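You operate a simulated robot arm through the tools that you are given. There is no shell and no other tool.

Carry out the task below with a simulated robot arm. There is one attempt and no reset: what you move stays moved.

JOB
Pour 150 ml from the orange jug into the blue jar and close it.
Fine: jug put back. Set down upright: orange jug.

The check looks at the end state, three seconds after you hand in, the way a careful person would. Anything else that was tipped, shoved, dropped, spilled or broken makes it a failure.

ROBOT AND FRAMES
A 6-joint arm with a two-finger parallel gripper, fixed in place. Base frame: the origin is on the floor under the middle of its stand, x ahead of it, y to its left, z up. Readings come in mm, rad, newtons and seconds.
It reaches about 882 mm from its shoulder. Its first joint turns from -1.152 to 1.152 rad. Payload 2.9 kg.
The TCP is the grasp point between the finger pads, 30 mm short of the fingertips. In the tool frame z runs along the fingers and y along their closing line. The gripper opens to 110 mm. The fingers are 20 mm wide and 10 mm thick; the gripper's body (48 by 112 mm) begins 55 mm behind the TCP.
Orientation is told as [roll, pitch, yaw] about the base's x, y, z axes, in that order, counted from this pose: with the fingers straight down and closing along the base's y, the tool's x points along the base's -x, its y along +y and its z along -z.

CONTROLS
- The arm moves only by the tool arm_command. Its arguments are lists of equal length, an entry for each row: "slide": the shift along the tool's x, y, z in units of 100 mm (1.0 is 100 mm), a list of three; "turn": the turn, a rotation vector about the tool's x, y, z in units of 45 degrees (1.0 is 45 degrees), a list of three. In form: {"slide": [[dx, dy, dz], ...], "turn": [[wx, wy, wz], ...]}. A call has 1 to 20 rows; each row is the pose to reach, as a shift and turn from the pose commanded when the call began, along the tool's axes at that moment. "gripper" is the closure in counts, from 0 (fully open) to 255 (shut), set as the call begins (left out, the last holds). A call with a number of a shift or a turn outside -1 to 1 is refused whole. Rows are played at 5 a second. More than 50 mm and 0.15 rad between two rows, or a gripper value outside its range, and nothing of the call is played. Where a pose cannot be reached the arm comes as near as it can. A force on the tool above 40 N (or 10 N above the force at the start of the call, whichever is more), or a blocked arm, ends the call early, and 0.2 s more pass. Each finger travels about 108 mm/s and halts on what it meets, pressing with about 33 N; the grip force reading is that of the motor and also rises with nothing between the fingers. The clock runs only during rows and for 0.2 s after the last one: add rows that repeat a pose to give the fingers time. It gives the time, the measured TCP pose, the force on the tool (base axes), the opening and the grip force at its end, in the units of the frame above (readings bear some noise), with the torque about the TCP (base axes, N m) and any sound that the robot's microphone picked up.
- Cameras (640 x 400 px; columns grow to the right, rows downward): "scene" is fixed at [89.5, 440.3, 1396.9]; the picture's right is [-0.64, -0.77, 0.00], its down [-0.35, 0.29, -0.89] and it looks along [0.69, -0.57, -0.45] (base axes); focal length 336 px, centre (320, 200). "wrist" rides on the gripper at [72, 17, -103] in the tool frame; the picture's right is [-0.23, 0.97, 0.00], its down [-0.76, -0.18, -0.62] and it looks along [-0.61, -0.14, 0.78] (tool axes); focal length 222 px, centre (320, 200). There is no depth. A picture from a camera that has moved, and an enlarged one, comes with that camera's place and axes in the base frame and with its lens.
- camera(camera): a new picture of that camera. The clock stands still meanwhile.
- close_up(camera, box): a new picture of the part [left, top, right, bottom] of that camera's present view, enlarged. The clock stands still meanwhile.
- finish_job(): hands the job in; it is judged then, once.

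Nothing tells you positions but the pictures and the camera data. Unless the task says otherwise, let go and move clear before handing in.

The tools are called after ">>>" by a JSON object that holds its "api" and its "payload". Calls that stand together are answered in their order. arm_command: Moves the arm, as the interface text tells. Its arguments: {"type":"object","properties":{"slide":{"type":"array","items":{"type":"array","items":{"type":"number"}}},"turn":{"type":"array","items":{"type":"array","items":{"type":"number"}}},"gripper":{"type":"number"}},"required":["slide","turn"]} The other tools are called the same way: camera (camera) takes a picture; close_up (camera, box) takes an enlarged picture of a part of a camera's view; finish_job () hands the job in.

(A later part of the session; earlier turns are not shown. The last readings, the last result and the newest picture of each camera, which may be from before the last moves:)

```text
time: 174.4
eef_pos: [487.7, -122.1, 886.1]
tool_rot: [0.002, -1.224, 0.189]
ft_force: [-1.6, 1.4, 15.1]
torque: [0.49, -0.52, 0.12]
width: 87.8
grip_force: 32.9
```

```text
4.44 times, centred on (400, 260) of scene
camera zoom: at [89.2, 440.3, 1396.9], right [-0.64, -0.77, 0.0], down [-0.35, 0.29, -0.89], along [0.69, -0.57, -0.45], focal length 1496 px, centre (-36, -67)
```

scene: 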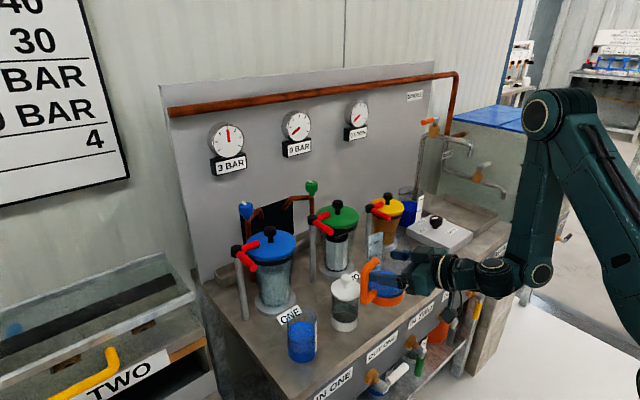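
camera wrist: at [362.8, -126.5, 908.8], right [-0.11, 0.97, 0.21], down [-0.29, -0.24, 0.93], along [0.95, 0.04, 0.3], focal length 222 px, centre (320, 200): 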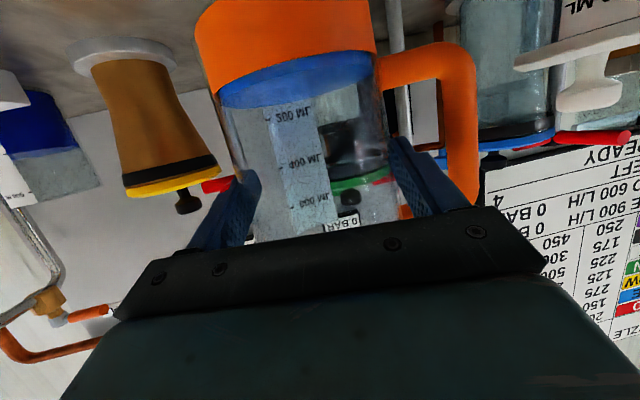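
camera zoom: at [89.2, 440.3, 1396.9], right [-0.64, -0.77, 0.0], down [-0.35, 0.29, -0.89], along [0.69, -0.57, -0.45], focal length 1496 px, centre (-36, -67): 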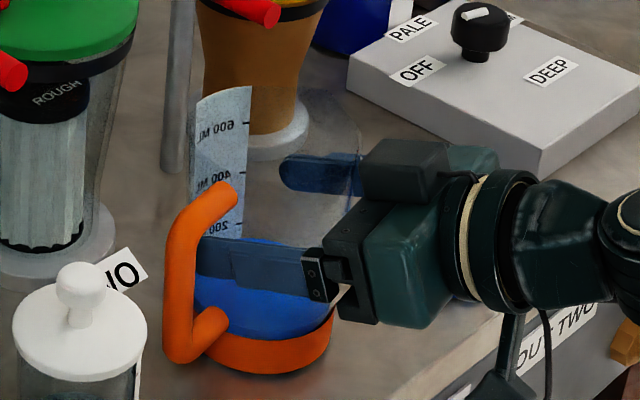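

Contact felt (15 N). I'll ease off 1 mm, release, and check before backing out.

>>> {"api": "arm_command", "payload": {"slide": [[-0.01, 0, -0.0035], [-0.01, 0, -0.0035]], "turn": [[0, 0, 0], [0, 0, 0]]}}

>>> {"api": "arm_command", "payload": {"slide": [[0, 0, 0], [0, 0, 0], [0, 0, 0], [0, 0, 0]], "turn": [[0, 0, 0], [0, 0, 0], [0, 0, 0], [0, 0, 0]], "gripper": 0}}

>>> {"api": "close_up", "payload": {"camera": "scene", "box": [350, 215, 450, 305]}}

>>> {"api": "camera", "payload": {"camera": "wrist"}}

```text
time: 175.0
eef_pos: [488.1, -120.8, 886.8]
tool_rot: [0.0, -1.221, 0.192]
ft_force: [3.4, 1.0, 8.5]
torque: [0.29, -0.77, -0.04]
width: 87.7
grip_force: 32.7
```

```text
time: 176.0
eef_pos: [487.1, -120.6, 886.0]
tool_rot: [0.0, -1.224, 0.189]
ft_force: [0.1, 0.4, -0.1]
torque: [0.03, -0.01, 0.01]
width: 110.0
grip_force: 0.0
```

```text
4.44 times, centred on (400, 260) of scene
camera zoom: at [89.5, 440.3, 1396.9], right [-0.64, -0.77, 0.0], down [-0.35, 0.29, -0.89], along [0.69, -0.57, -0.45], focal length 1496 px, centre (-36, -67)
```

zoom: 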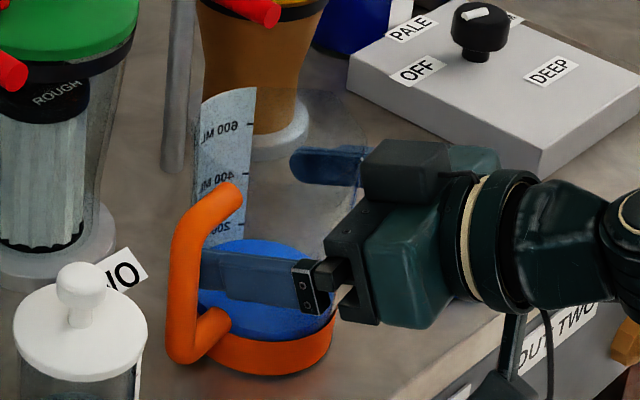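

```text
taken
camera wrist: at [363.4, -127.7, 852.4], right [-0.11, 0.97, 0.21], down [-0.29, -0.24, 0.93], along [0.95, 0.04, 0.3], focal length 222 px, centre (320, 200)
```

wrist: 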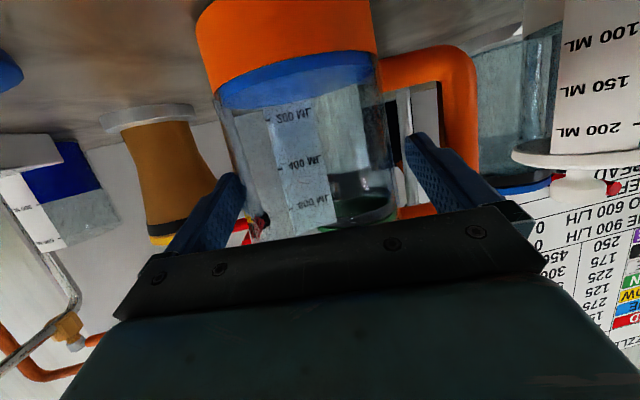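

The jug stands upright and free. While here I'll zoom on its level once more, then back the fingers straight out.

>>> {"api": "close_up", "payload": {"camera": "wrist", "box": [210, 40, 390, 150]}}

>>> {"api": "arm_command", "payload": {"slide": [[0, 0, -0.1], [0, 0, -0.25], [0, 0, -0.45], [0, 0, -0.65]], "turn": [[0, 0, 0], [0, 0, 0], [0, 0, 0], [0, 0, 0]]}}

>>> {"api": "close_up", "payload": {"camera": "scene", "box": [350, 205, 460, 305]}}

>>> {"api": "camera", "payload": {"camera": "wrist"}}

```text
3.56 times, centred on (300, 95) of wrist
camera zoom: at [363.4, -127.7, 852.4], right [-0.11, 0.97, 0.21], down [-0.29, -0.24, 0.93], along [0.95, 0.04, 0.3], focal length 790 px, centre (391, 573)
```

zoom: 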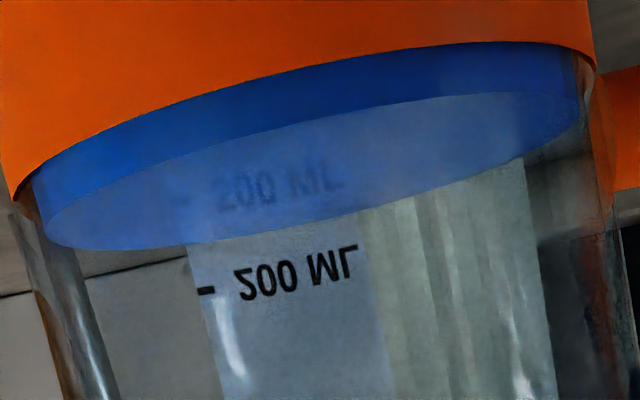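

```text
time: 177.0
eef_pos: [428.6, -132.1, 910.0]
tool_rot: [0.0, -1.221, 0.191]
ft_force: [0.8, -0.5, 0.4]
torque: [0.01, -0.03, 0.0]
width: 109.9
grip_force: 0.1
```

```text
4.00 times, centred on (405, 255) of scene
camera zoom: at [89.5, 440.3, 1396.9], right [-0.64, -0.77, 0.0], down [-0.35, 0.29, -0.89], along [0.69, -0.57, -0.45], focal length 1346 px, centre (-20, -20)
```

zoom: 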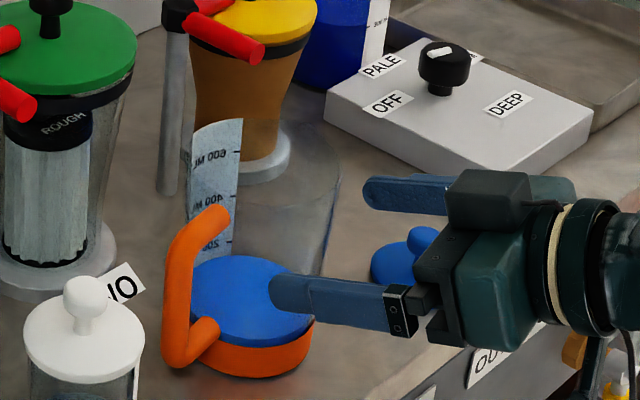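

```text
taken
camera wrist: at [304.7, -138.9, 876.0], right [-0.11, 0.97, 0.21], down [-0.29, -0.24, 0.93], along [0.95, 0.04, 0.3], focal length 222 px, centre (320, 200)
```

wrist: 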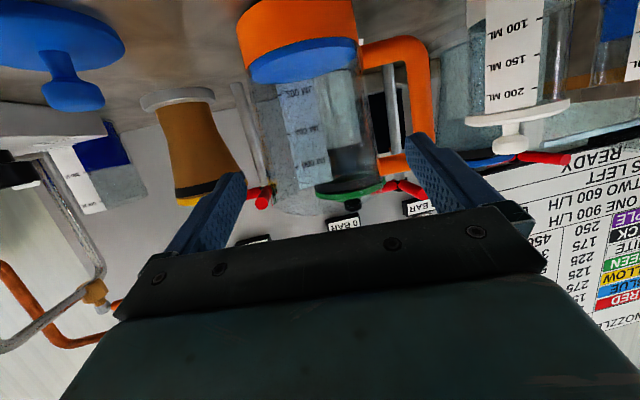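

The jug now reads about 147 ml, i.e. about 153 ml left it. It stands upright at its original place. I'm rising clear and turning the tool back to pointing down to fetch the lid.

>>> {"api": "arm_command", "payload": {"slide": [[-0.24, 0, -0.087], [-0.47, 0, -0.171], [-0.71, 0, -0.258], [-0.94, 0, -0.342]], "turn": [[0, 0, 0], [0, 0, 0], [0, 0, 0], [0, 0, 0]]}}

>>> {"api": "arm_command", "payload": {"slide": [[-0.35, 0, -0.127], [-0.7, 0, -0.255], [-0.7, 0, -0.255], [-0.7, 0, -0.255], [-0.7, 0, -0.255], [-0.7, 0, -0.255], [-0.7, 0, -0.255]], "turn": [[0, 0, 0], [0, 0.16, 0], [0, 0.33, 0], [0, 0.5, 0], [0, 0.67, 0], [0, 0.84, 0], [0, 1.0, 0]]}}

>>> {"api": "arm_command", "payload": {"slide": [[0, 0, 0], [0, 0, 0], [0, 0, 0], [0, 0, 0]], "turn": [[0, 0.15, 0], [0, 0.3, 0], [0, 0.45, 0], [0, 0.556, 0]]}}

>>> {"api": "camera", "payload": {"camera": "scene"}}

```text
time: 178.0
eef_pos: [426.2, -132.2, 1009.1]
tool_rot: [0.002, -1.219, 0.185]
ft_force: [-1.1, 0.1, 0.2]
torque: [-0.01, -0.03, -0.02]
width: 109.9
grip_force: 0.0
```

```text
time: 179.6
eef_pos: [426.2, -131.9, 1083.4]
tool_rot: [0.001, -0.433, 0.189]
ft_force: [0.0, -0.8, 1.0]
torque: [0.01, -0.01, -0.01]
width: 110.0
grip_force: 0.1
```

```text
time: 180.6
eef_pos: [427.4, -132.2, 1082.2]
tool_rot: [0.0, 0.0, 0.19]
ft_force: [-0.5, 0.7, 0.6]
torque: [0.0, 0.04, 0.0]
width: 110.0
grip_force: 0.1
```

```text
taken
```

scene: 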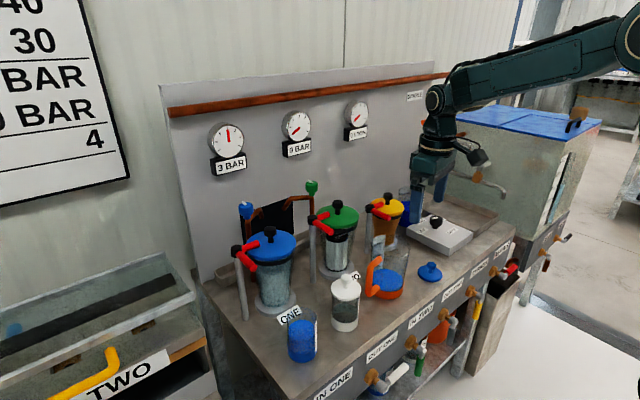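

Everything is standing as it should. Next I'm moving over the parked lid.

>>> {"api": "arm_command", "payload": {"slide": [[-0.012, -0.21, 0], [-0.023, -0.41, 0], [-0.034, -0.62, 0], [-0.045, -0.823, 0]], "turn": [[0, 0, 0.08], [0, 0, 0.16], [0, 0, 0.242], [0, 0, 0.242]], "gripper": 116}}

>>> {"api": "arm_command", "payload": {"slide": [[-0.06, -0.22, 0.2], [-0.125, -0.44, 0.5], [-0.125, -0.44, 0.8], [-0.125, -0.44, 1.0], [-0.125, -0.44, 1.0]], "turn": [[0, 0, 0], [0, 0, 0], [0, 0, 0], [0, 0, 0], [0, 0, 0]]}}

>>> {"api": "close_up", "payload": {"camera": "wrist", "box": [240, 60, 400, 200]}}

>>> {"api": "camera", "payload": {"camera": "wrist"}}

```text
time: 181.6
eef_pos: [445.9, -212.4, 1084.6]
tool_rot: [0.002, 0.002, -0.001]
ft_force: [-0.9, 0.2, -0.5]
torque: [0.01, 0.0, -0.03]
width: 60.0
grip_force: 0.0
```

```text
time: 182.8
eef_pos: [458.8, -256.3, 982.6]
tool_rot: [0.001, 0.002, 0.0]
ft_force: [0.0, -0.4, -0.3]
torque: [-0.03, 0.05, 0.0]
width: 59.9
grip_force: 0.1
```

```text
2.86 times, centred on (320, 130) of wrist
camera zoom: at [385.8, -239.1, 1086.0], right [0.23, 0.97, 0.0], down [0.76, -0.18, 0.62], along [0.61, -0.14, -0.78], focal length 635 px, centre (320, 400)
```

zoom: 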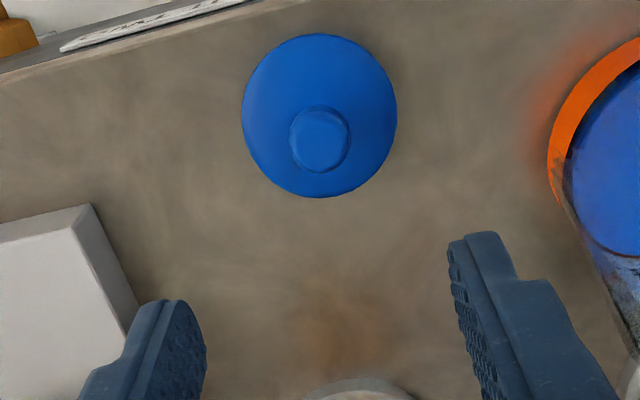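

```text
taken
camera wrist: at [385.8, -239.1, 1086.0], right [0.23, 0.97, 0.0], down [0.76, -0.18, 0.62], along [0.61, -0.14, -0.78], focal length 222 px, centre (320, 200)
```

wrist: 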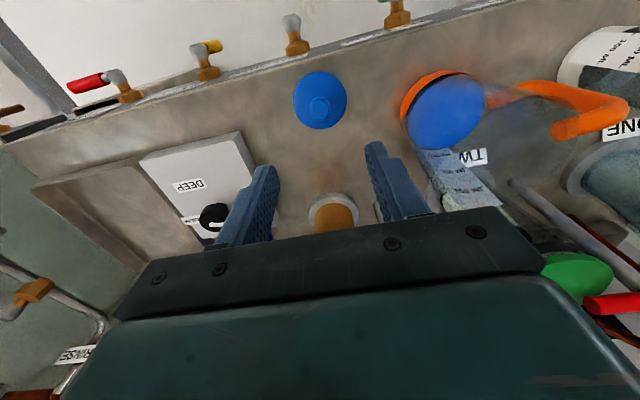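

The knob sits right under the TCP. I'm descending to the same relative height as before and gripping it.

>>> {"api": "arm_command", "payload": {"slide": [[0, 0, 0.3], [0, 0, 0.6], [0, 0, 0.85], [0, 0, 1.0]], "turn": [[0, 0, 0], [0, 0, 0], [0, 0, 0], [0, 0, 0]]}}

>>> {"api": "arm_command", "payload": {"slide": [[0, 0, 0.15], [0, 0, 0.28], [0, 0, 0.36], [0, 0, 0.36]], "turn": [[0, 0, 0], [0, 0, 0], [0, 0, 0], [0, 0, 0]]}}

>>> {"api": "close_up", "payload": {"camera": "scene", "box": [415, 250, 465, 290]}}

>>> {"api": "close_up", "payload": {"camera": "wrist", "box": [240, 70, 400, 220]}}

```text
time: 183.8
eef_pos: [458.8, -255.5, 882.5]
tool_rot: [0.0, 0.002, 0.0]
ft_force: [-0.6, -0.4, -0.1]
torque: [0.05, 0.02, 0.02]
width: 59.9
grip_force: 0.1
```

```text
time: 184.8
eef_pos: [457.9, -257.2, 847.2]
tool_rot: [0.001, 0.003, 0.0]
ft_force: [0.1, -0.6, 0.1]
torque: [-0.02, 0.02, 0.02]
width: 60.0
grip_force: 0.2
```

```text
10.00 times, centred on (440, 270) of scene
camera zoom: at [89.5, 440.3, 1396.9], right [-0.64, -0.77, 0.0], down [-0.35, 0.29, -0.89], along [0.69, -0.57, -0.45], focal length 3365 px, centre (-880, -500)
```

zoom: 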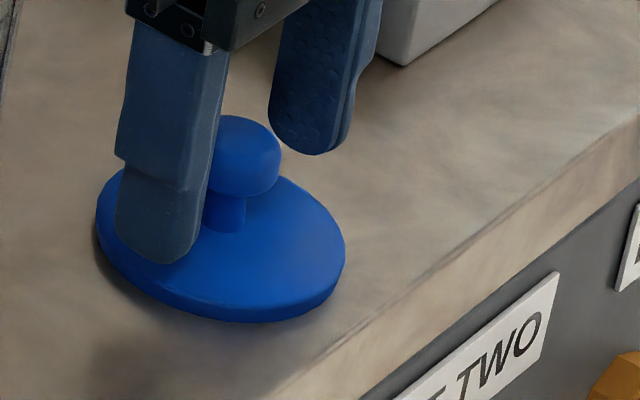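

```text
2.67 times, centred on (320, 145) of wrist
camera zoom: at [385.3, -239.7, 949.7], right [0.23, 0.97, 0.0], down [0.76, -0.18, 0.62], along [0.61, -0.14, -0.78], focal length 592 px, centre (320, 347)
```

zoom: 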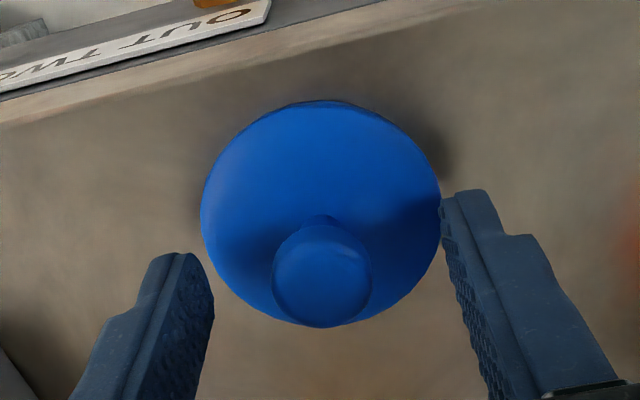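

>>> {"api": "arm_command", "payload": {"slide": [[-0.01, 0, 0], [-0.01, 0, 0], [-0.01, 0, 0], [-0.01, 0, 0], [-0.01, 0, 0]], "turn": [[0, 0, 0], [0, 0, 0], [0, 0, 0], [0, 0, 0], [0, 0, 0]], "gripper": 255}}

>>> {"api": "arm_command", "payload": {"slide": [[0, 0, -0.05], [0, 0, -0.2], [0, 0, -0.5], [0, 0, -0.8], [0, 0, -1.0]], "turn": [[0, 0, 0], [0, 0, 0], [0, 0, 0], [0, 0, 0], [0, 0, 0]]}}

>>> {"api": "close_up", "payload": {"camera": "scene", "box": [380, 180, 500, 300]}}

>>> {"api": "close_up", "payload": {"camera": "wrist", "box": [240, 70, 400, 220]}}

```text
time: 186.0
eef_pos: [459.4, -257.2, 847.9]
tool_rot: [-0.001, 0.0, 0.0]
ft_force: [-0.5, -0.7, 1.6]
torque: [0.02, -0.02, -0.01]
width: 22.1
grip_force: 33.5
```

```text
time: 187.2
eef_pos: [459.5, -255.5, 948.1]
tool_rot: [0.0, -0.001, 0.001]
ft_force: [-0.6, -0.1, 0.0]
torque: [-0.01, -0.02, 0.03]
width: 22.0
grip_force: 33.0
```

```text
3.33 times, centred on (440, 240) of scene
camera zoom: at [89.5, 440.3, 1396.9], right [-0.64, -0.77, 0.0], down [-0.35, 0.29, -0.89], along [0.69, -0.57, -0.45], focal length 1122 px, centre (-80, 67)
```

zoom: 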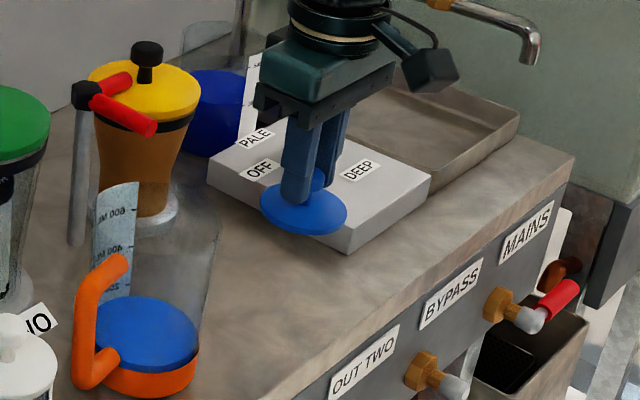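

```text
2.67 times, centred on (320, 145) of wrist
camera zoom: at [387.8, -238.2, 1051.1], right [0.23, 0.97, 0.0], down [0.76, -0.18, 0.62], along [0.61, -0.14, -0.78], focal length 592 px, centre (320, 347)
```

zoom: 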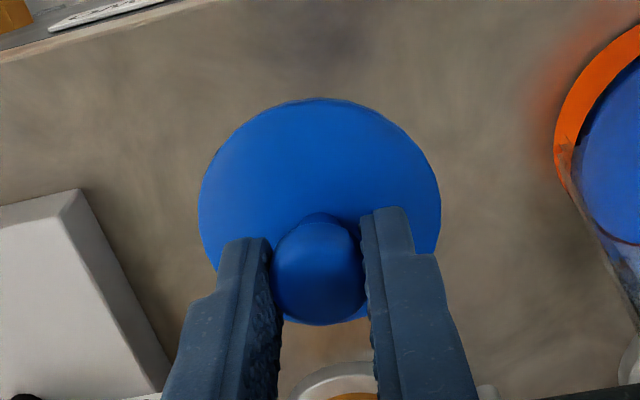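

The lid is gripped exactly as before. I'm carrying it back to the jar at a safe height.

>>> {"api": "arm_command", "payload": {"slide": [[0, 0, -0.4], [0, 0, -0.8], [0, 0.2, -0.95], [0, 0.55, -0.95], [0, 0.95, -0.95]], "turn": [[0, 0, 0], [0, 0, 0], [0, 0, 0], [0, 0, 0], [0, 0, 0]]}}

>>> {"api": "arm_command", "payload": {"slide": [[0, 0.35, 0], [0, 0.7, 0], [0, 1.0, 0]], "turn": [[0, 0, 0], [0, 0, 0], [0, 0, 0]]}}

>>> {"api": "arm_command", "payload": {"slide": [[0, 0.35, 0], [0, 0.7, 0], [0, 1.0, 0]], "turn": [[0, 0, 0], [0, 0, 0], [0, 0, 0]]}}

>>> {"api": "camera", "payload": {"camera": "wrist"}}

>>> {"api": "close_up", "payload": {"camera": "wrist", "box": [330, 50, 450, 150]}}

```text
time: 188.4
eef_pos: [462.3, -161.5, 1040.3]
tool_rot: [0.0, 0.001, -0.001]
ft_force: [-1.1, 0.2, -0.7]
torque: [0.02, 0.01, 0.0]
width: 21.8
grip_force: 32.9
```

```text
time: 189.2
eef_pos: [462.2, -60.9, 1041.7]
tool_rot: [0.0, -0.001, -0.002]
ft_force: [-0.1, -0.8, 0.0]
torque: [0.0, -0.01, 0.01]
width: 22.3
grip_force: 33.1
```

```text
time: 190.0
eef_pos: [461.2, 39.3, 1042.3]
tool_rot: [0.001, 0.002, -0.001]
ft_force: [0.1, 0.0, 0.0]
torque: [-0.01, -0.05, 0.04]
width: 22.0
grip_force: 32.5
```

```text
taken
camera wrist: at [387.9, 57.3, 1144.8], right [0.23, 0.97, 0.0], down [0.76, -0.18, 0.62], along [0.61, -0.14, -0.78], focal length 222 px, centre (320, 200)
```

wrist: 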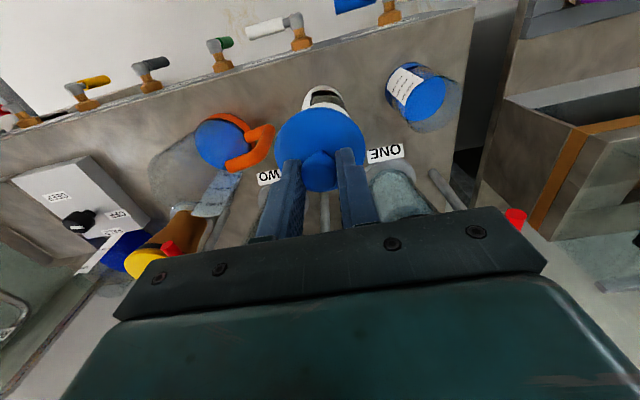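

```text
4.00 times, centred on (390, 100) of wrist
camera zoom: at [387.9, 57.3, 1144.8], right [0.23, 0.97, 0.0], down [0.76, -0.18, 0.62], along [0.61, -0.14, -0.78], focal length 888 px, centre (40, 600)
```

zoom: 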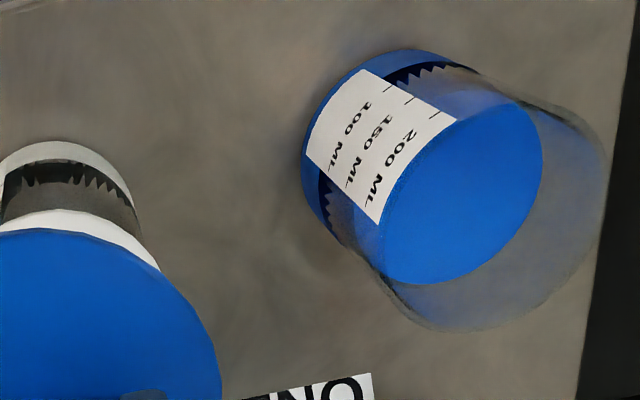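

This gives a nice open view of the jar with its label and liquid. I'll zoom in for one more level check before closing.

>>> {"api": "close_up", "payload": {"camera": "wrist", "box": [380, 55, 440, 105]}}

>>> {"api": "close_up", "payload": {"camera": "wrist", "box": [375, 55, 465, 140]}}

```text
8.00 times, centred on (410, 80) of wrist
camera zoom: at [387.9, 57.3, 1144.8], right [0.23, 0.97, 0.0], down [0.76, -0.18, 0.62], along [0.61, -0.14, -0.78], focal length 1777 px, centre (-400, 1160)
```

zoom: 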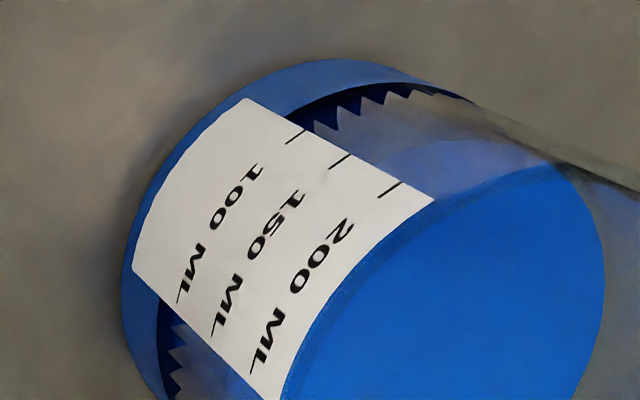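

```text
4.71 times, centred on (420, 98) of wrist
camera zoom: at [387.9, 57.3, 1144.8], right [0.23, 0.97, 0.0], down [0.76, -0.18, 0.62], along [0.61, -0.14, -0.78], focal length 1045 px, centre (-151, 682)
```

zoom: 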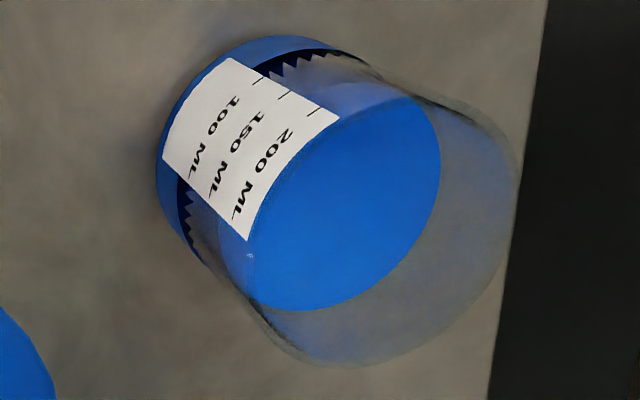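

The level is at about 150 ml. Now I'm aligning the lid over the jar at the same position it was taken from (486.5, 160.5).

>>> {"api": "arm_command", "payload": {"slide": [[-0.07, 0.33, 0], [-0.14, 0.66, 0], [-0.2, 1.0, 0]], "turn": [[0, 0, 0], [0, 0, 0], [0, 0, 0]]}}

>>> {"api": "arm_command", "payload": {"slide": [[-0.05, 0.2, 0], [-0.05, 0.2, 0], [-0.05, 0.2, 0]], "turn": [[0, 0, 0], [0, 0, 0], [0, 0, 0]]}}

>>> {"api": "arm_command", "payload": {"slide": [[0, 0, 0], [0, 0, 0]], "turn": [[0, 0, 0], [0, 0, 0]]}}

>>> {"api": "close_up", "payload": {"camera": "scene", "box": [255, 220, 355, 370]}}

>>> {"api": "close_up", "payload": {"camera": "wrist", "box": [240, 50, 400, 210]}}

```text
time: 190.8
eef_pos: [479.8, 137.4, 1041.0]
tool_rot: [0.0, 0.002, -0.003]
ft_force: [0.3, -0.2, -0.7]
torque: [-0.03, -0.01, 0.02]
width: 21.8
grip_force: 33.0
```

```text
time: 191.6
eef_pos: [484.3, 156.9, 1041.7]
tool_rot: [0.001, 0.002, 0.001]
ft_force: [-0.4, -0.7, 0.0]
torque: [0.01, -0.01, 0.01]
width: 22.1
grip_force: 32.5
```

```text
time: 192.2
eef_pos: [483.3, 156.6, 1041.9]
tool_rot: [0.001, 0.002, 0.002]
ft_force: [0.9, -0.2, -0.9]
torque: [0.0, -0.01, 0.0]
width: 21.8
grip_force: 32.7
```

```text
2.67 times, centred on (305, 295) of scene
camera zoom: at [89.5, 440.3, 1396.9], right [-0.64, -0.77, 0.0], down [-0.35, 0.29, -0.89], along [0.69, -0.57, -0.45], focal length 897 px, centre (360, -53)
```

zoom: 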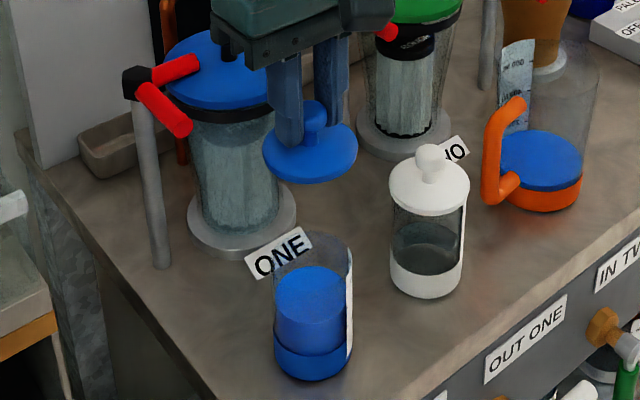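

```text
2.50 times, centred on (320, 130) of wrist
camera zoom: at [411.4, 174.2, 1144.2], right [0.23, 0.97, 0.0], down [0.76, -0.18, 0.62], along [0.61, -0.14, -0.78], focal length 555 px, centre (320, 375)
```

zoom: 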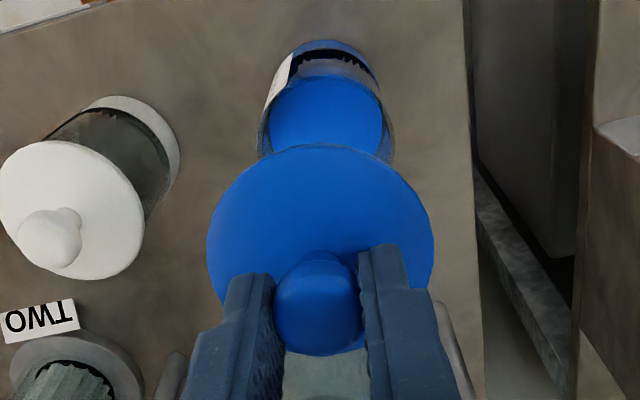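

The readings show about 2 mm offset from the pick-up pose. I'm correcting that and lowering to ~12 mm above seating.

>>> {"api": "arm_command", "payload": {"slide": [[-0.013, 0.023, 0], [-0.013, 0.023, 0.25], [-0.013, 0.023, 0.5], [-0.013, 0.023, 0.75], [-0.013, 0.023, 0.9], [-0.013, 0.023, 0.9]], "turn": [[0, 0, 0], [0, 0, 0], [0, 0, 0], [0, 0, 0], [0, 0, 0], [0, 0, 0]]}}

>>> {"api": "close_up", "payload": {"camera": "scene", "box": [270, 280, 340, 370]}}

>>> {"api": "close_up", "payload": {"camera": "wrist", "box": [240, 60, 400, 220]}}

```text
time: 193.6
eef_pos: [486.8, 160.6, 951.9]
tool_rot: [0.002, 0.003, -0.001]
ft_force: [0.0, 0.2, 0.1]
torque: [0.02, 0.03, 0.01]
width: 22.0
grip_force: 32.5
```

```text
4.44 times, centred on (305, 325) of scene
camera zoom: at [89.5, 440.3, 1396.9], right [-0.64, -0.77, 0.0], down [-0.35, 0.29, -0.89], along [0.69, -0.57, -0.45], focal length 1496 px, centre (387, -356)
```

zoom: 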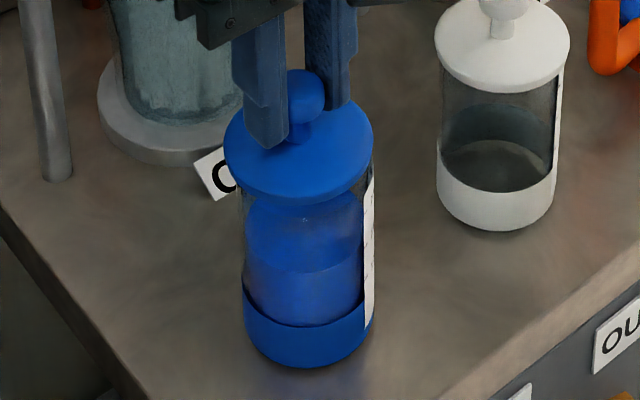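

```text
2.50 times, centred on (320, 140) of wrist
camera zoom: at [414.4, 177.4, 1054.3], right [0.23, 0.97, 0.0], down [0.76, -0.18, 0.62], along [0.61, -0.14, -0.78], focal length 555 px, centre (320, 350)
```

zoom: 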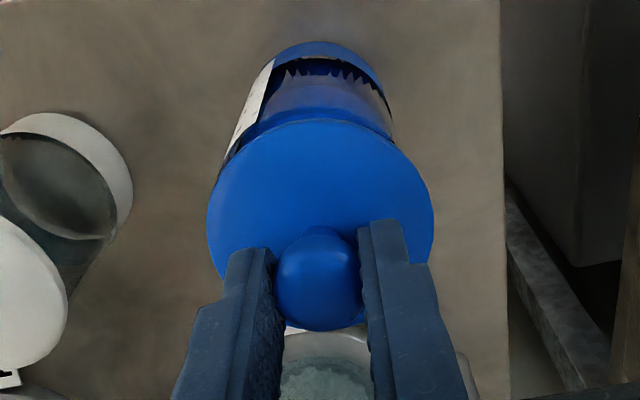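

By the scene view the lid is about 2 mm too far towards +x/+y. I'll correct and look again.

>>> {"api": "arm_command", "payload": {"slide": [[0.015, -0.015, 0], [0.015, -0.015, 0], [0.015, -0.015, 0]], "turn": [[0, 0, 0], [0, 0, 0], [0, 0, 0]]}}

>>> {"api": "close_up", "payload": {"camera": "scene", "box": [275, 290, 335, 370]}}

>>> {"api": "close_up", "payload": {"camera": "wrist", "box": [240, 70, 400, 220]}}

```text
time: 194.4
eef_pos: [484.7, 159.2, 951.1]
tool_rot: [0.0, 0.001, 0.0]
ft_force: [-1.5, -0.2, 0.6]
torque: [0.05, 0.0, 0.01]
width: 22.1
grip_force: 33.2
```

```text
5.00 times, centred on (305, 330) of scene
camera zoom: at [89.5, 440.3, 1396.9], right [-0.64, -0.77, 0.0], down [-0.35, 0.29, -0.89], along [0.69, -0.57, -0.45], focal length 1682 px, centre (395, -450)
```

zoom: 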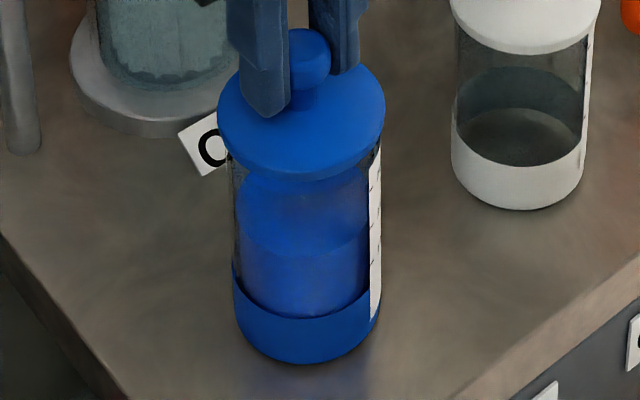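

```text
2.67 times, centred on (320, 145) of wrist
camera zoom: at [412.8, 176.0, 1054.5], right [0.23, 0.97, 0.0], down [0.76, -0.18, 0.62], along [0.61, -0.14, -0.78], focal length 592 px, centre (320, 347)
```

zoom: 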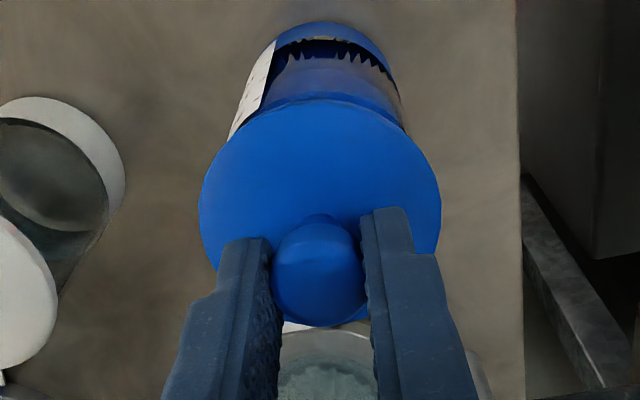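

Aligned with the original seat in both views. Lowering the last ~11 mm gently.

>>> {"api": "arm_command", "payload": {"slide": [[0, 0, 0.03], [0, 0, 0.06], [0, 0, 0.08], [0, 0, 0.08]], "turn": [[0, 0, 0], [0, 0, 0], [0, 0, 0], [0, 0, 0]]}}

>>> {"api": "close_up", "payload": {"camera": "scene", "box": [275, 290, 335, 370]}}

>>> {"api": "arm_command", "payload": {"slide": [[0, 0, 0.01], [0, 0, 0.02], [0, 0, 0.02]], "turn": [[0, 0, 0], [0, 0, 0], [0, 0, 0]]}}

```text
time: 195.4
eef_pos: [486.6, 159.5, 943.5]
tool_rot: [-0.001, 0.001, 0.0]
ft_force: [-0.1, 0.8, -0.2]
torque: [-0.02, 0.0, 0.01]
width: 22.0
grip_force: 32.9
```

```text
5.00 times, centred on (305, 330) of scene
camera zoom: at [89.5, 440.3, 1396.9], right [-0.64, -0.77, 0.0], down [-0.35, 0.29, -0.89], along [0.69, -0.57, -0.45], focal length 1682 px, centre (395, -450)
```

zoom: 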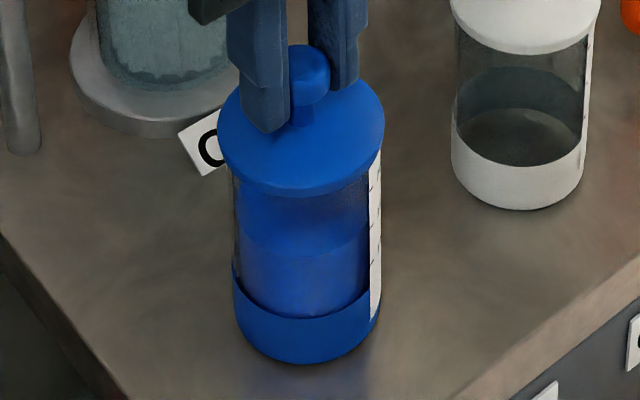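

```text
time: 196.2
eef_pos: [486.2, 158.4, 941.9]
tool_rot: [0.001, 0.0, 0.0]
ft_force: [-0.6, 0.6, 2.4]
torque: [0.0, -0.08, 0.02]
width: 22.0
grip_force: 33.5
```

Contact is starting (2.4 N). I'll press a little further and listen for the snap.

>>> {"api": "arm_command", "payload": {"slide": [[0, 0, 0.005], [0, 0, 0.01], [0, 0, 0.01]], "turn": [[0, 0, 0], [0, 0, 0], [0, 0, 0]]}}

>>> {"api": "close_up", "payload": {"camera": "scene", "box": [275, 290, 335, 370]}}

```text
time: 197.0
eef_pos: [485.9, 160.2, 941.5]
tool_rot: [-0.001, -0.001, -0.002]
ft_force: [-0.3, -2.0, 15.5]
torque: [-0.08, 0.0, -0.01]
width: 21.9
grip_force: 33.3
```

```text
5.00 times, centred on (305, 330) of scene
camera zoom: at [89.3, 440.1, 1396.9], right [-0.64, -0.77, 0.0], down [-0.35, 0.29, -0.89], along [0.69, -0.57, -0.45], focal length 1682 px, centre (395, -450)
```

zoom: 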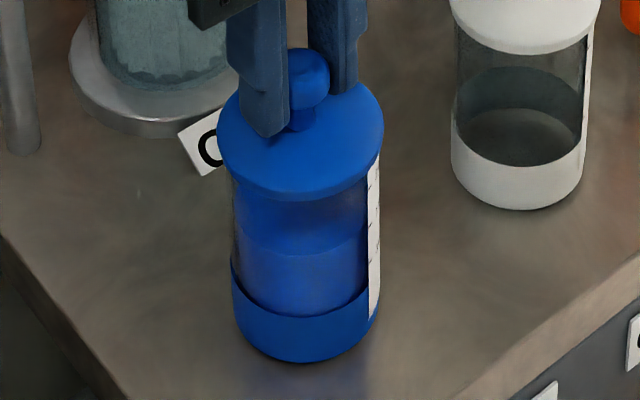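

The lid is seated under 15 N. I'll ease slightly and release, watching and listening for the snap.

>>> {"api": "arm_command", "payload": {"slide": [[0, 0, -0.004], [0, 0, -0.004], [0, 0, -0.004], [0, 0, -0.004], [0, 0, -0.004]], "turn": [[0, 0, 0], [0, 0, 0], [0, 0, 0], [0, 0, 0], [0, 0, 0]], "gripper": 145}}

>>> {"api": "close_up", "payload": {"camera": "scene", "box": [275, 290, 335, 370]}}

>>> {"api": "close_up", "payload": {"camera": "wrist", "box": [240, 70, 400, 220]}}

```text
time: 198.2
eef_pos: [485.0, 159.3, 941.8]
tool_rot: [-0.001, 0.001, 0.001]
ft_force: [0.1, -0.7, 0.2]
torque: [0.02, 0.02, -0.02]
width: 47.5
grip_force: 0.1
heard: snap
```

```text
5.00 times, centred on (305, 330) of scene
camera zoom: at [89.5, 440.3, 1396.9], right [-0.64, -0.77, 0.0], down [-0.35, 0.29, -0.89], along [0.69, -0.57, -0.45], focal length 1682 px, centre (395, -450)
```

zoom: 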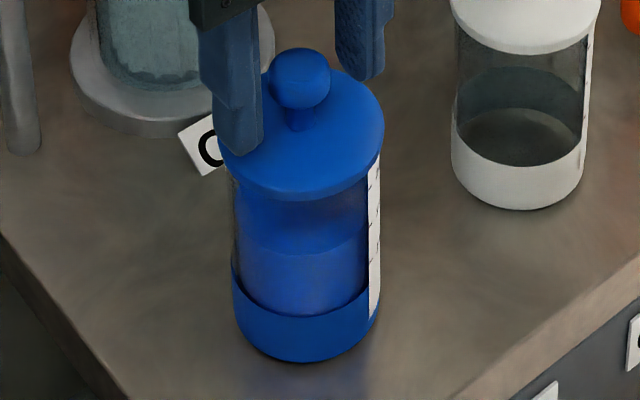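

```text
2.67 times, centred on (320, 145) of wrist
camera zoom: at [412.4, 176.4, 1044.0], right [0.23, 0.97, 0.0], down [0.76, -0.18, 0.62], along [0.61, -0.14, -0.78], focal length 592 px, centre (320, 347)
```

zoom: 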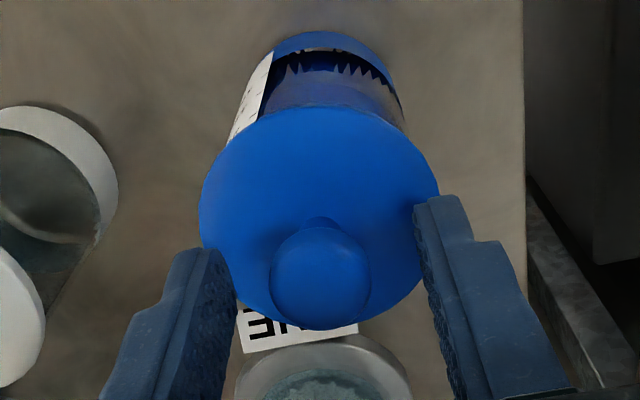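

Snap heard: the lid has re-engaged and sits where it was originally. I'm rising straight up and moving clear.

>>> {"api": "arm_command", "payload": {"slide": [[0, 0, -0.1], [0, 0, -0.3], [0, 0, -0.6], [0, 0, -1.0]], "turn": [[0, 0, 0], [0, 0, 0], [0, 0, 0], [0, 0, 0]]}}

>>> {"api": "arm_command", "payload": {"slide": [[0.2, -0.2, -0.35], [0.4, -0.4, -0.7], [0.6, -0.6, -0.95], [0.8, -0.9, -1.0]], "turn": [[0, 0, 0], [0, 0, 0], [0, 0, 0], [0, 0, 0]]}}

>>> {"api": "camera", "payload": {"camera": "scene"}}

>>> {"api": "close_up", "payload": {"camera": "scene", "box": [265, 280, 345, 380]}}

>>> {"api": "camera", "payload": {"camera": "wrist"}}

```text
time: 199.2
eef_pos: [484.5, 158.4, 1042.6]
tool_rot: [0.001, 0.001, 0.0]
ft_force: [-0.3, -0.4, -0.3]
torque: [0.03, 0.03, 0.0]
width: 47.4
grip_force: 0.1
```

```text
time: 200.2
eef_pos: [405.2, 68.1, 1143.1]
tool_rot: [0.0, 0.001, -0.002]
ft_force: [0.6, -0.1, 0.2]
torque: [-0.02, 0.03, 0.01]
width: 47.4
grip_force: 0.0
```

```text
taken
```

scene: 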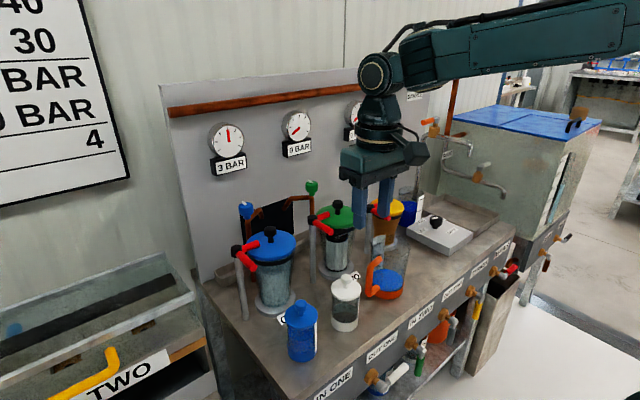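

```text
4.00 times, centred on (305, 330) of scene
camera zoom: at [89.5, 440.3, 1396.9], right [-0.64, -0.77, 0.0], down [-0.35, 0.29, -0.89], along [0.69, -0.57, -0.45], focal length 1346 px, centre (380, -320)
```

zoom: 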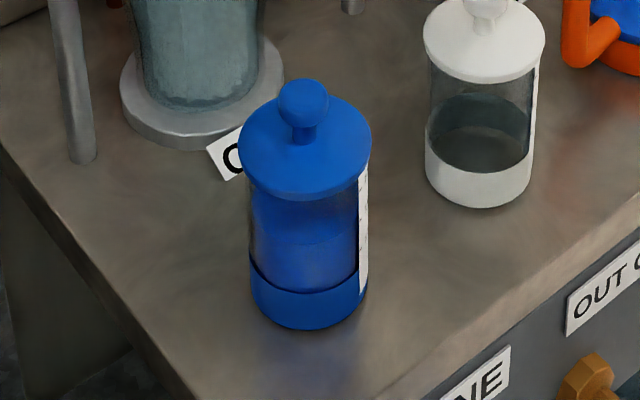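

```text
taken
camera wrist: at [332.7, 84.9, 1245.2], right [0.23, 0.97, 0.0], down [0.76, -0.18, 0.62], along [0.61, -0.14, -0.78], focal length 222 px, centre (320, 200)
```

wrist: 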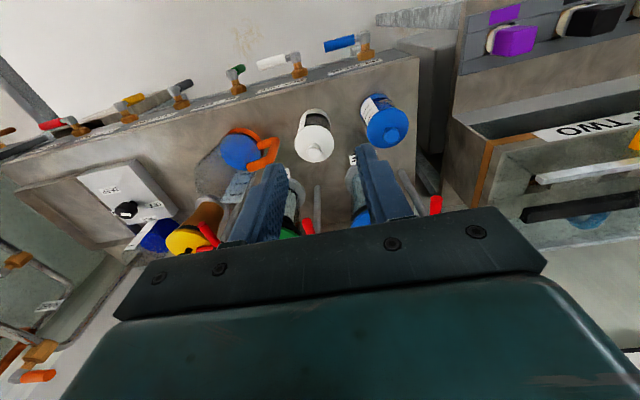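

Everything stands in order, with the jar closed and the jug upright. Since the arm is free, I'll take one last level-on look at the jar's scale with the wrist camera before handing in.

>>> {"api": "arm_command", "payload": {"slide": [[0.02, 0.1, 0.3], [0.04, 0.2, 0.6], [0.05, 0.32, 0.9]], "turn": [[0, 0, 0], [0, 0, 0], [0, 0, 0]], "gripper": 255}}

>>> {"api": "arm_command", "payload": {"slide": [[0, 0, 0], [0, 0, 0], [0, 0, 0], [0, 0, 0], [0, 0, 0], [0, 0, 0]], "turn": [[0, -0.16, 0], [0, -0.32, 0], [0, -0.48, 0], [0, -0.64, 0], [0, -0.8, 0], [0, -0.889, 0]]}}

>>> {"api": "camera", "payload": {"camera": "wrist"}}

```text
time: 201.0
eef_pos: [400.0, 100.0, 1053.1]
tool_rot: [0.001, 0.001, -0.001]
ft_force: [0.1, -0.3, -0.1]
torque: [-0.04, 0.02, 0.02]
width: 0.0
grip_force: 32.8
```

```text
time: 202.4
eef_pos: [400.3, 101.7, 1052.9]
tool_rot: [0.0, -0.701, 0.0]
ft_force: [-0.1, 1.1, -0.7]
torque: [-0.04, 0.01, 0.01]
width: 0.0
grip_force: 33.1
```

```text
taken
camera wrist: at [277.2, 118.2, 1083.4], right [0.17, 0.97, 0.15], down [0.18, -0.18, 0.97], along [0.97, -0.14, -0.21], focal length 222 px, centre (320, 200)
```

wrist: 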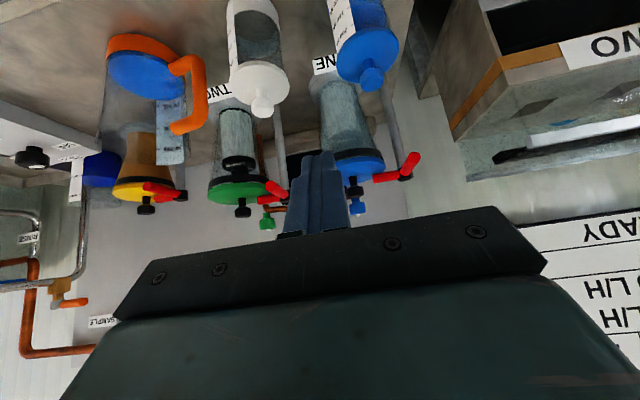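

>>> {"api": "arm_command", "payload": {"slide": [[0.22, 0, 0.255], [0.43, 0, 0.51], [0.643, 0, 0.766]], "turn": [[0, 0, 0], [0, 0, 0], [0, 0, 0]]}}

>>> {"api": "arm_command", "payload": {"slide": [[0.2, 0, 0.24], [0.4, 0, 0.48], [0.58, 0, 0.69], [0.58, 0, 0.69]], "turn": [[0, 0, 0], [0, 0, 0], [0, 0, 0], [0, 0, 0]]}}

>>> {"api": "camera", "payload": {"camera": "wrist"}}

>>> {"api": "close_up", "payload": {"camera": "wrist", "box": [330, 60, 430, 180]}}

```text
time: 203.2
eef_pos: [399.7, 101.8, 951.7]
tool_rot: [0.002, -0.698, 0.002]
ft_force: [-0.5, -0.2, 0.5]
torque: [0.0, -0.04, 0.0]
width: 0.0
grip_force: 33.4
```

```text
time: 204.2
eef_pos: [397.0, 101.2, 861.4]
tool_rot: [0.0, -0.698, 0.0]
ft_force: [0.1, 0.2, 0.0]
torque: [0.01, -0.03, -0.02]
width: 0.0
grip_force: 33.4
```

```text
taken
camera wrist: at [275.5, 118.1, 892.5], right [0.17, 0.97, 0.15], down [0.18, -0.18, 0.97], along [0.97, -0.14, -0.21], focal length 222 px, centre (320, 200)
```

wrist: 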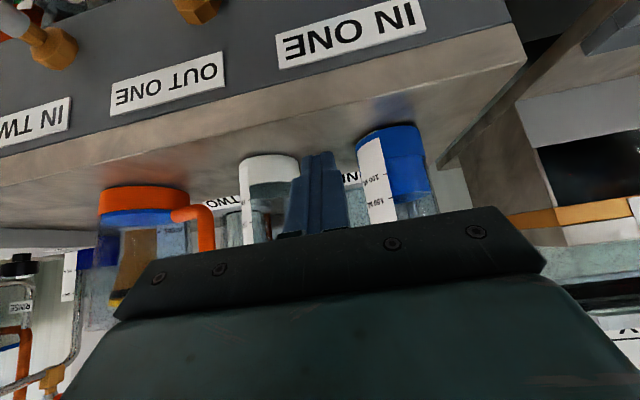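

```text
3.33 times, centred on (380, 120) of wrist
camera zoom: at [275.5, 118.1, 892.5], right [0.17, 0.97, 0.15], down [0.18, -0.18, 0.97], along [0.97, -0.14, -0.21], focal length 740 px, centre (120, 467)
```

zoom: 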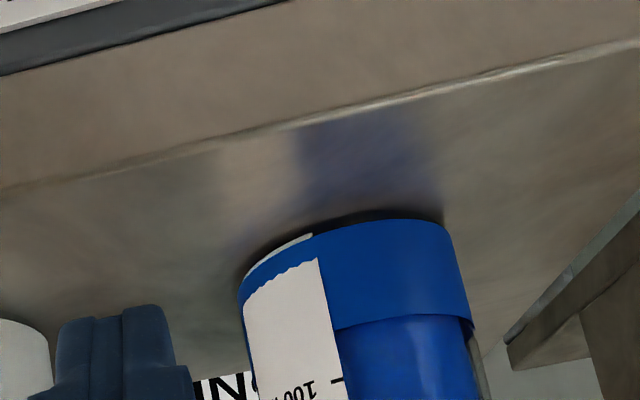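

Excellent level-on viewpoint: the jar's ticks and liquid line are right in view. I'll zoom directly on them.

>>> {"api": "close_up", "payload": {"camera": "wrist", "box": [350, 120, 450, 225]}}

>>> {"api": "close_up", "payload": {"camera": "wrist", "box": [360, 155, 440, 220]}}

```text
3.81 times, centred on (400, 172) of wrist
camera zoom: at [275.5, 118.1, 892.5], right [0.17, 0.97, 0.15], down [0.18, -0.18, 0.97], along [0.97, -0.14, -0.21], focal length 846 px, centre (15, 305)
```

zoom: 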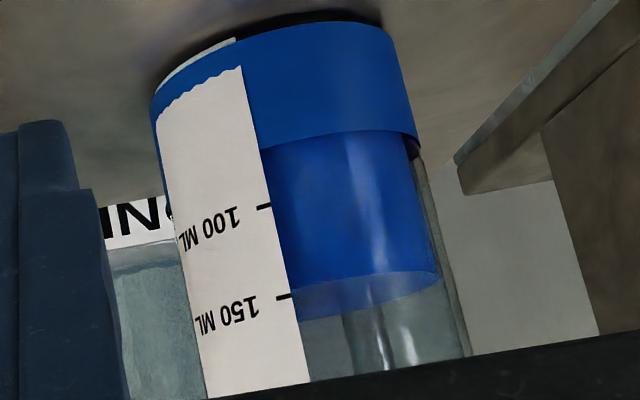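

```text
6.15 times, centred on (400, 188) of wrist
camera zoom: at [275.5, 118.1, 892.5], right [0.17, 0.97, 0.15], down [0.18, -0.18, 0.97], along [0.97, -0.14, -0.21], focal length 1367 px, centre (-172, 277)
```

zoom: 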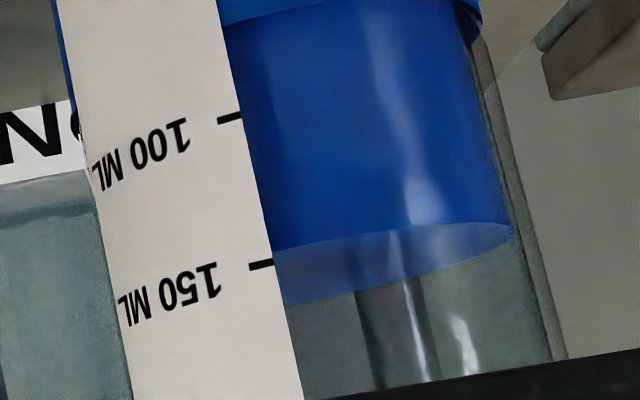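

Level-on, the liquid surface sits about 2 mm below the 150 tick, i.e. ≈144–145 ml, which is within a few ml of the target. I'm now raising the arm clear and checking the lid's seating from the side on the way.

>>> {"api": "arm_command", "payload": {"slide": [[-0.2, 0, -0.24], [-0.32, 0, -0.38], [-0.32, 0, -0.38]], "turn": [[0, 0, 0], [0, 0, 0], [0, 0, 0]]}}

>>> {"api": "close_up", "payload": {"camera": "wrist", "box": [340, 60, 440, 200]}}

>>> {"api": "close_up", "payload": {"camera": "wrist", "box": [230, 60, 350, 210]}}

```text
time: 205.0
eef_pos: [399.9, 102.4, 910.9]
tool_rot: [0.001, -0.697, 0.001]
ft_force: [-0.6, 0.5, -0.8]
torque: [0.03, 0.01, -0.03]
width: 0.0
grip_force: 33.1
```

```text
2.86 times, centred on (390, 130) of wrist
camera zoom: at [276.7, 118.7, 943.4], right [0.17, 0.97, 0.15], down [0.18, -0.18, 0.97], along [0.97, -0.14, -0.21], focal length 635 px, centre (120, 400)
```

zoom: 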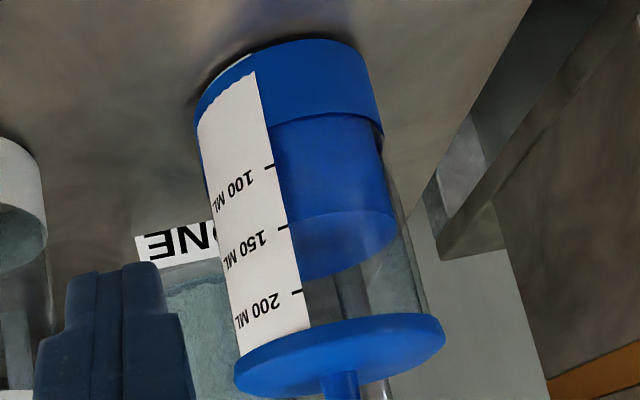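

```text
2.67 times, centred on (290, 135) of wrist
camera zoom: at [276.7, 118.7, 943.4], right [0.17, 0.97, 0.15], down [0.18, -0.18, 0.97], along [0.97, -0.14, -0.21], focal length 592 px, centre (400, 373)
```

zoom: 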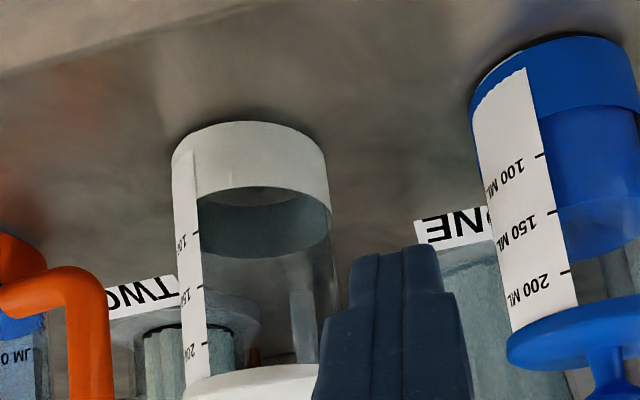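

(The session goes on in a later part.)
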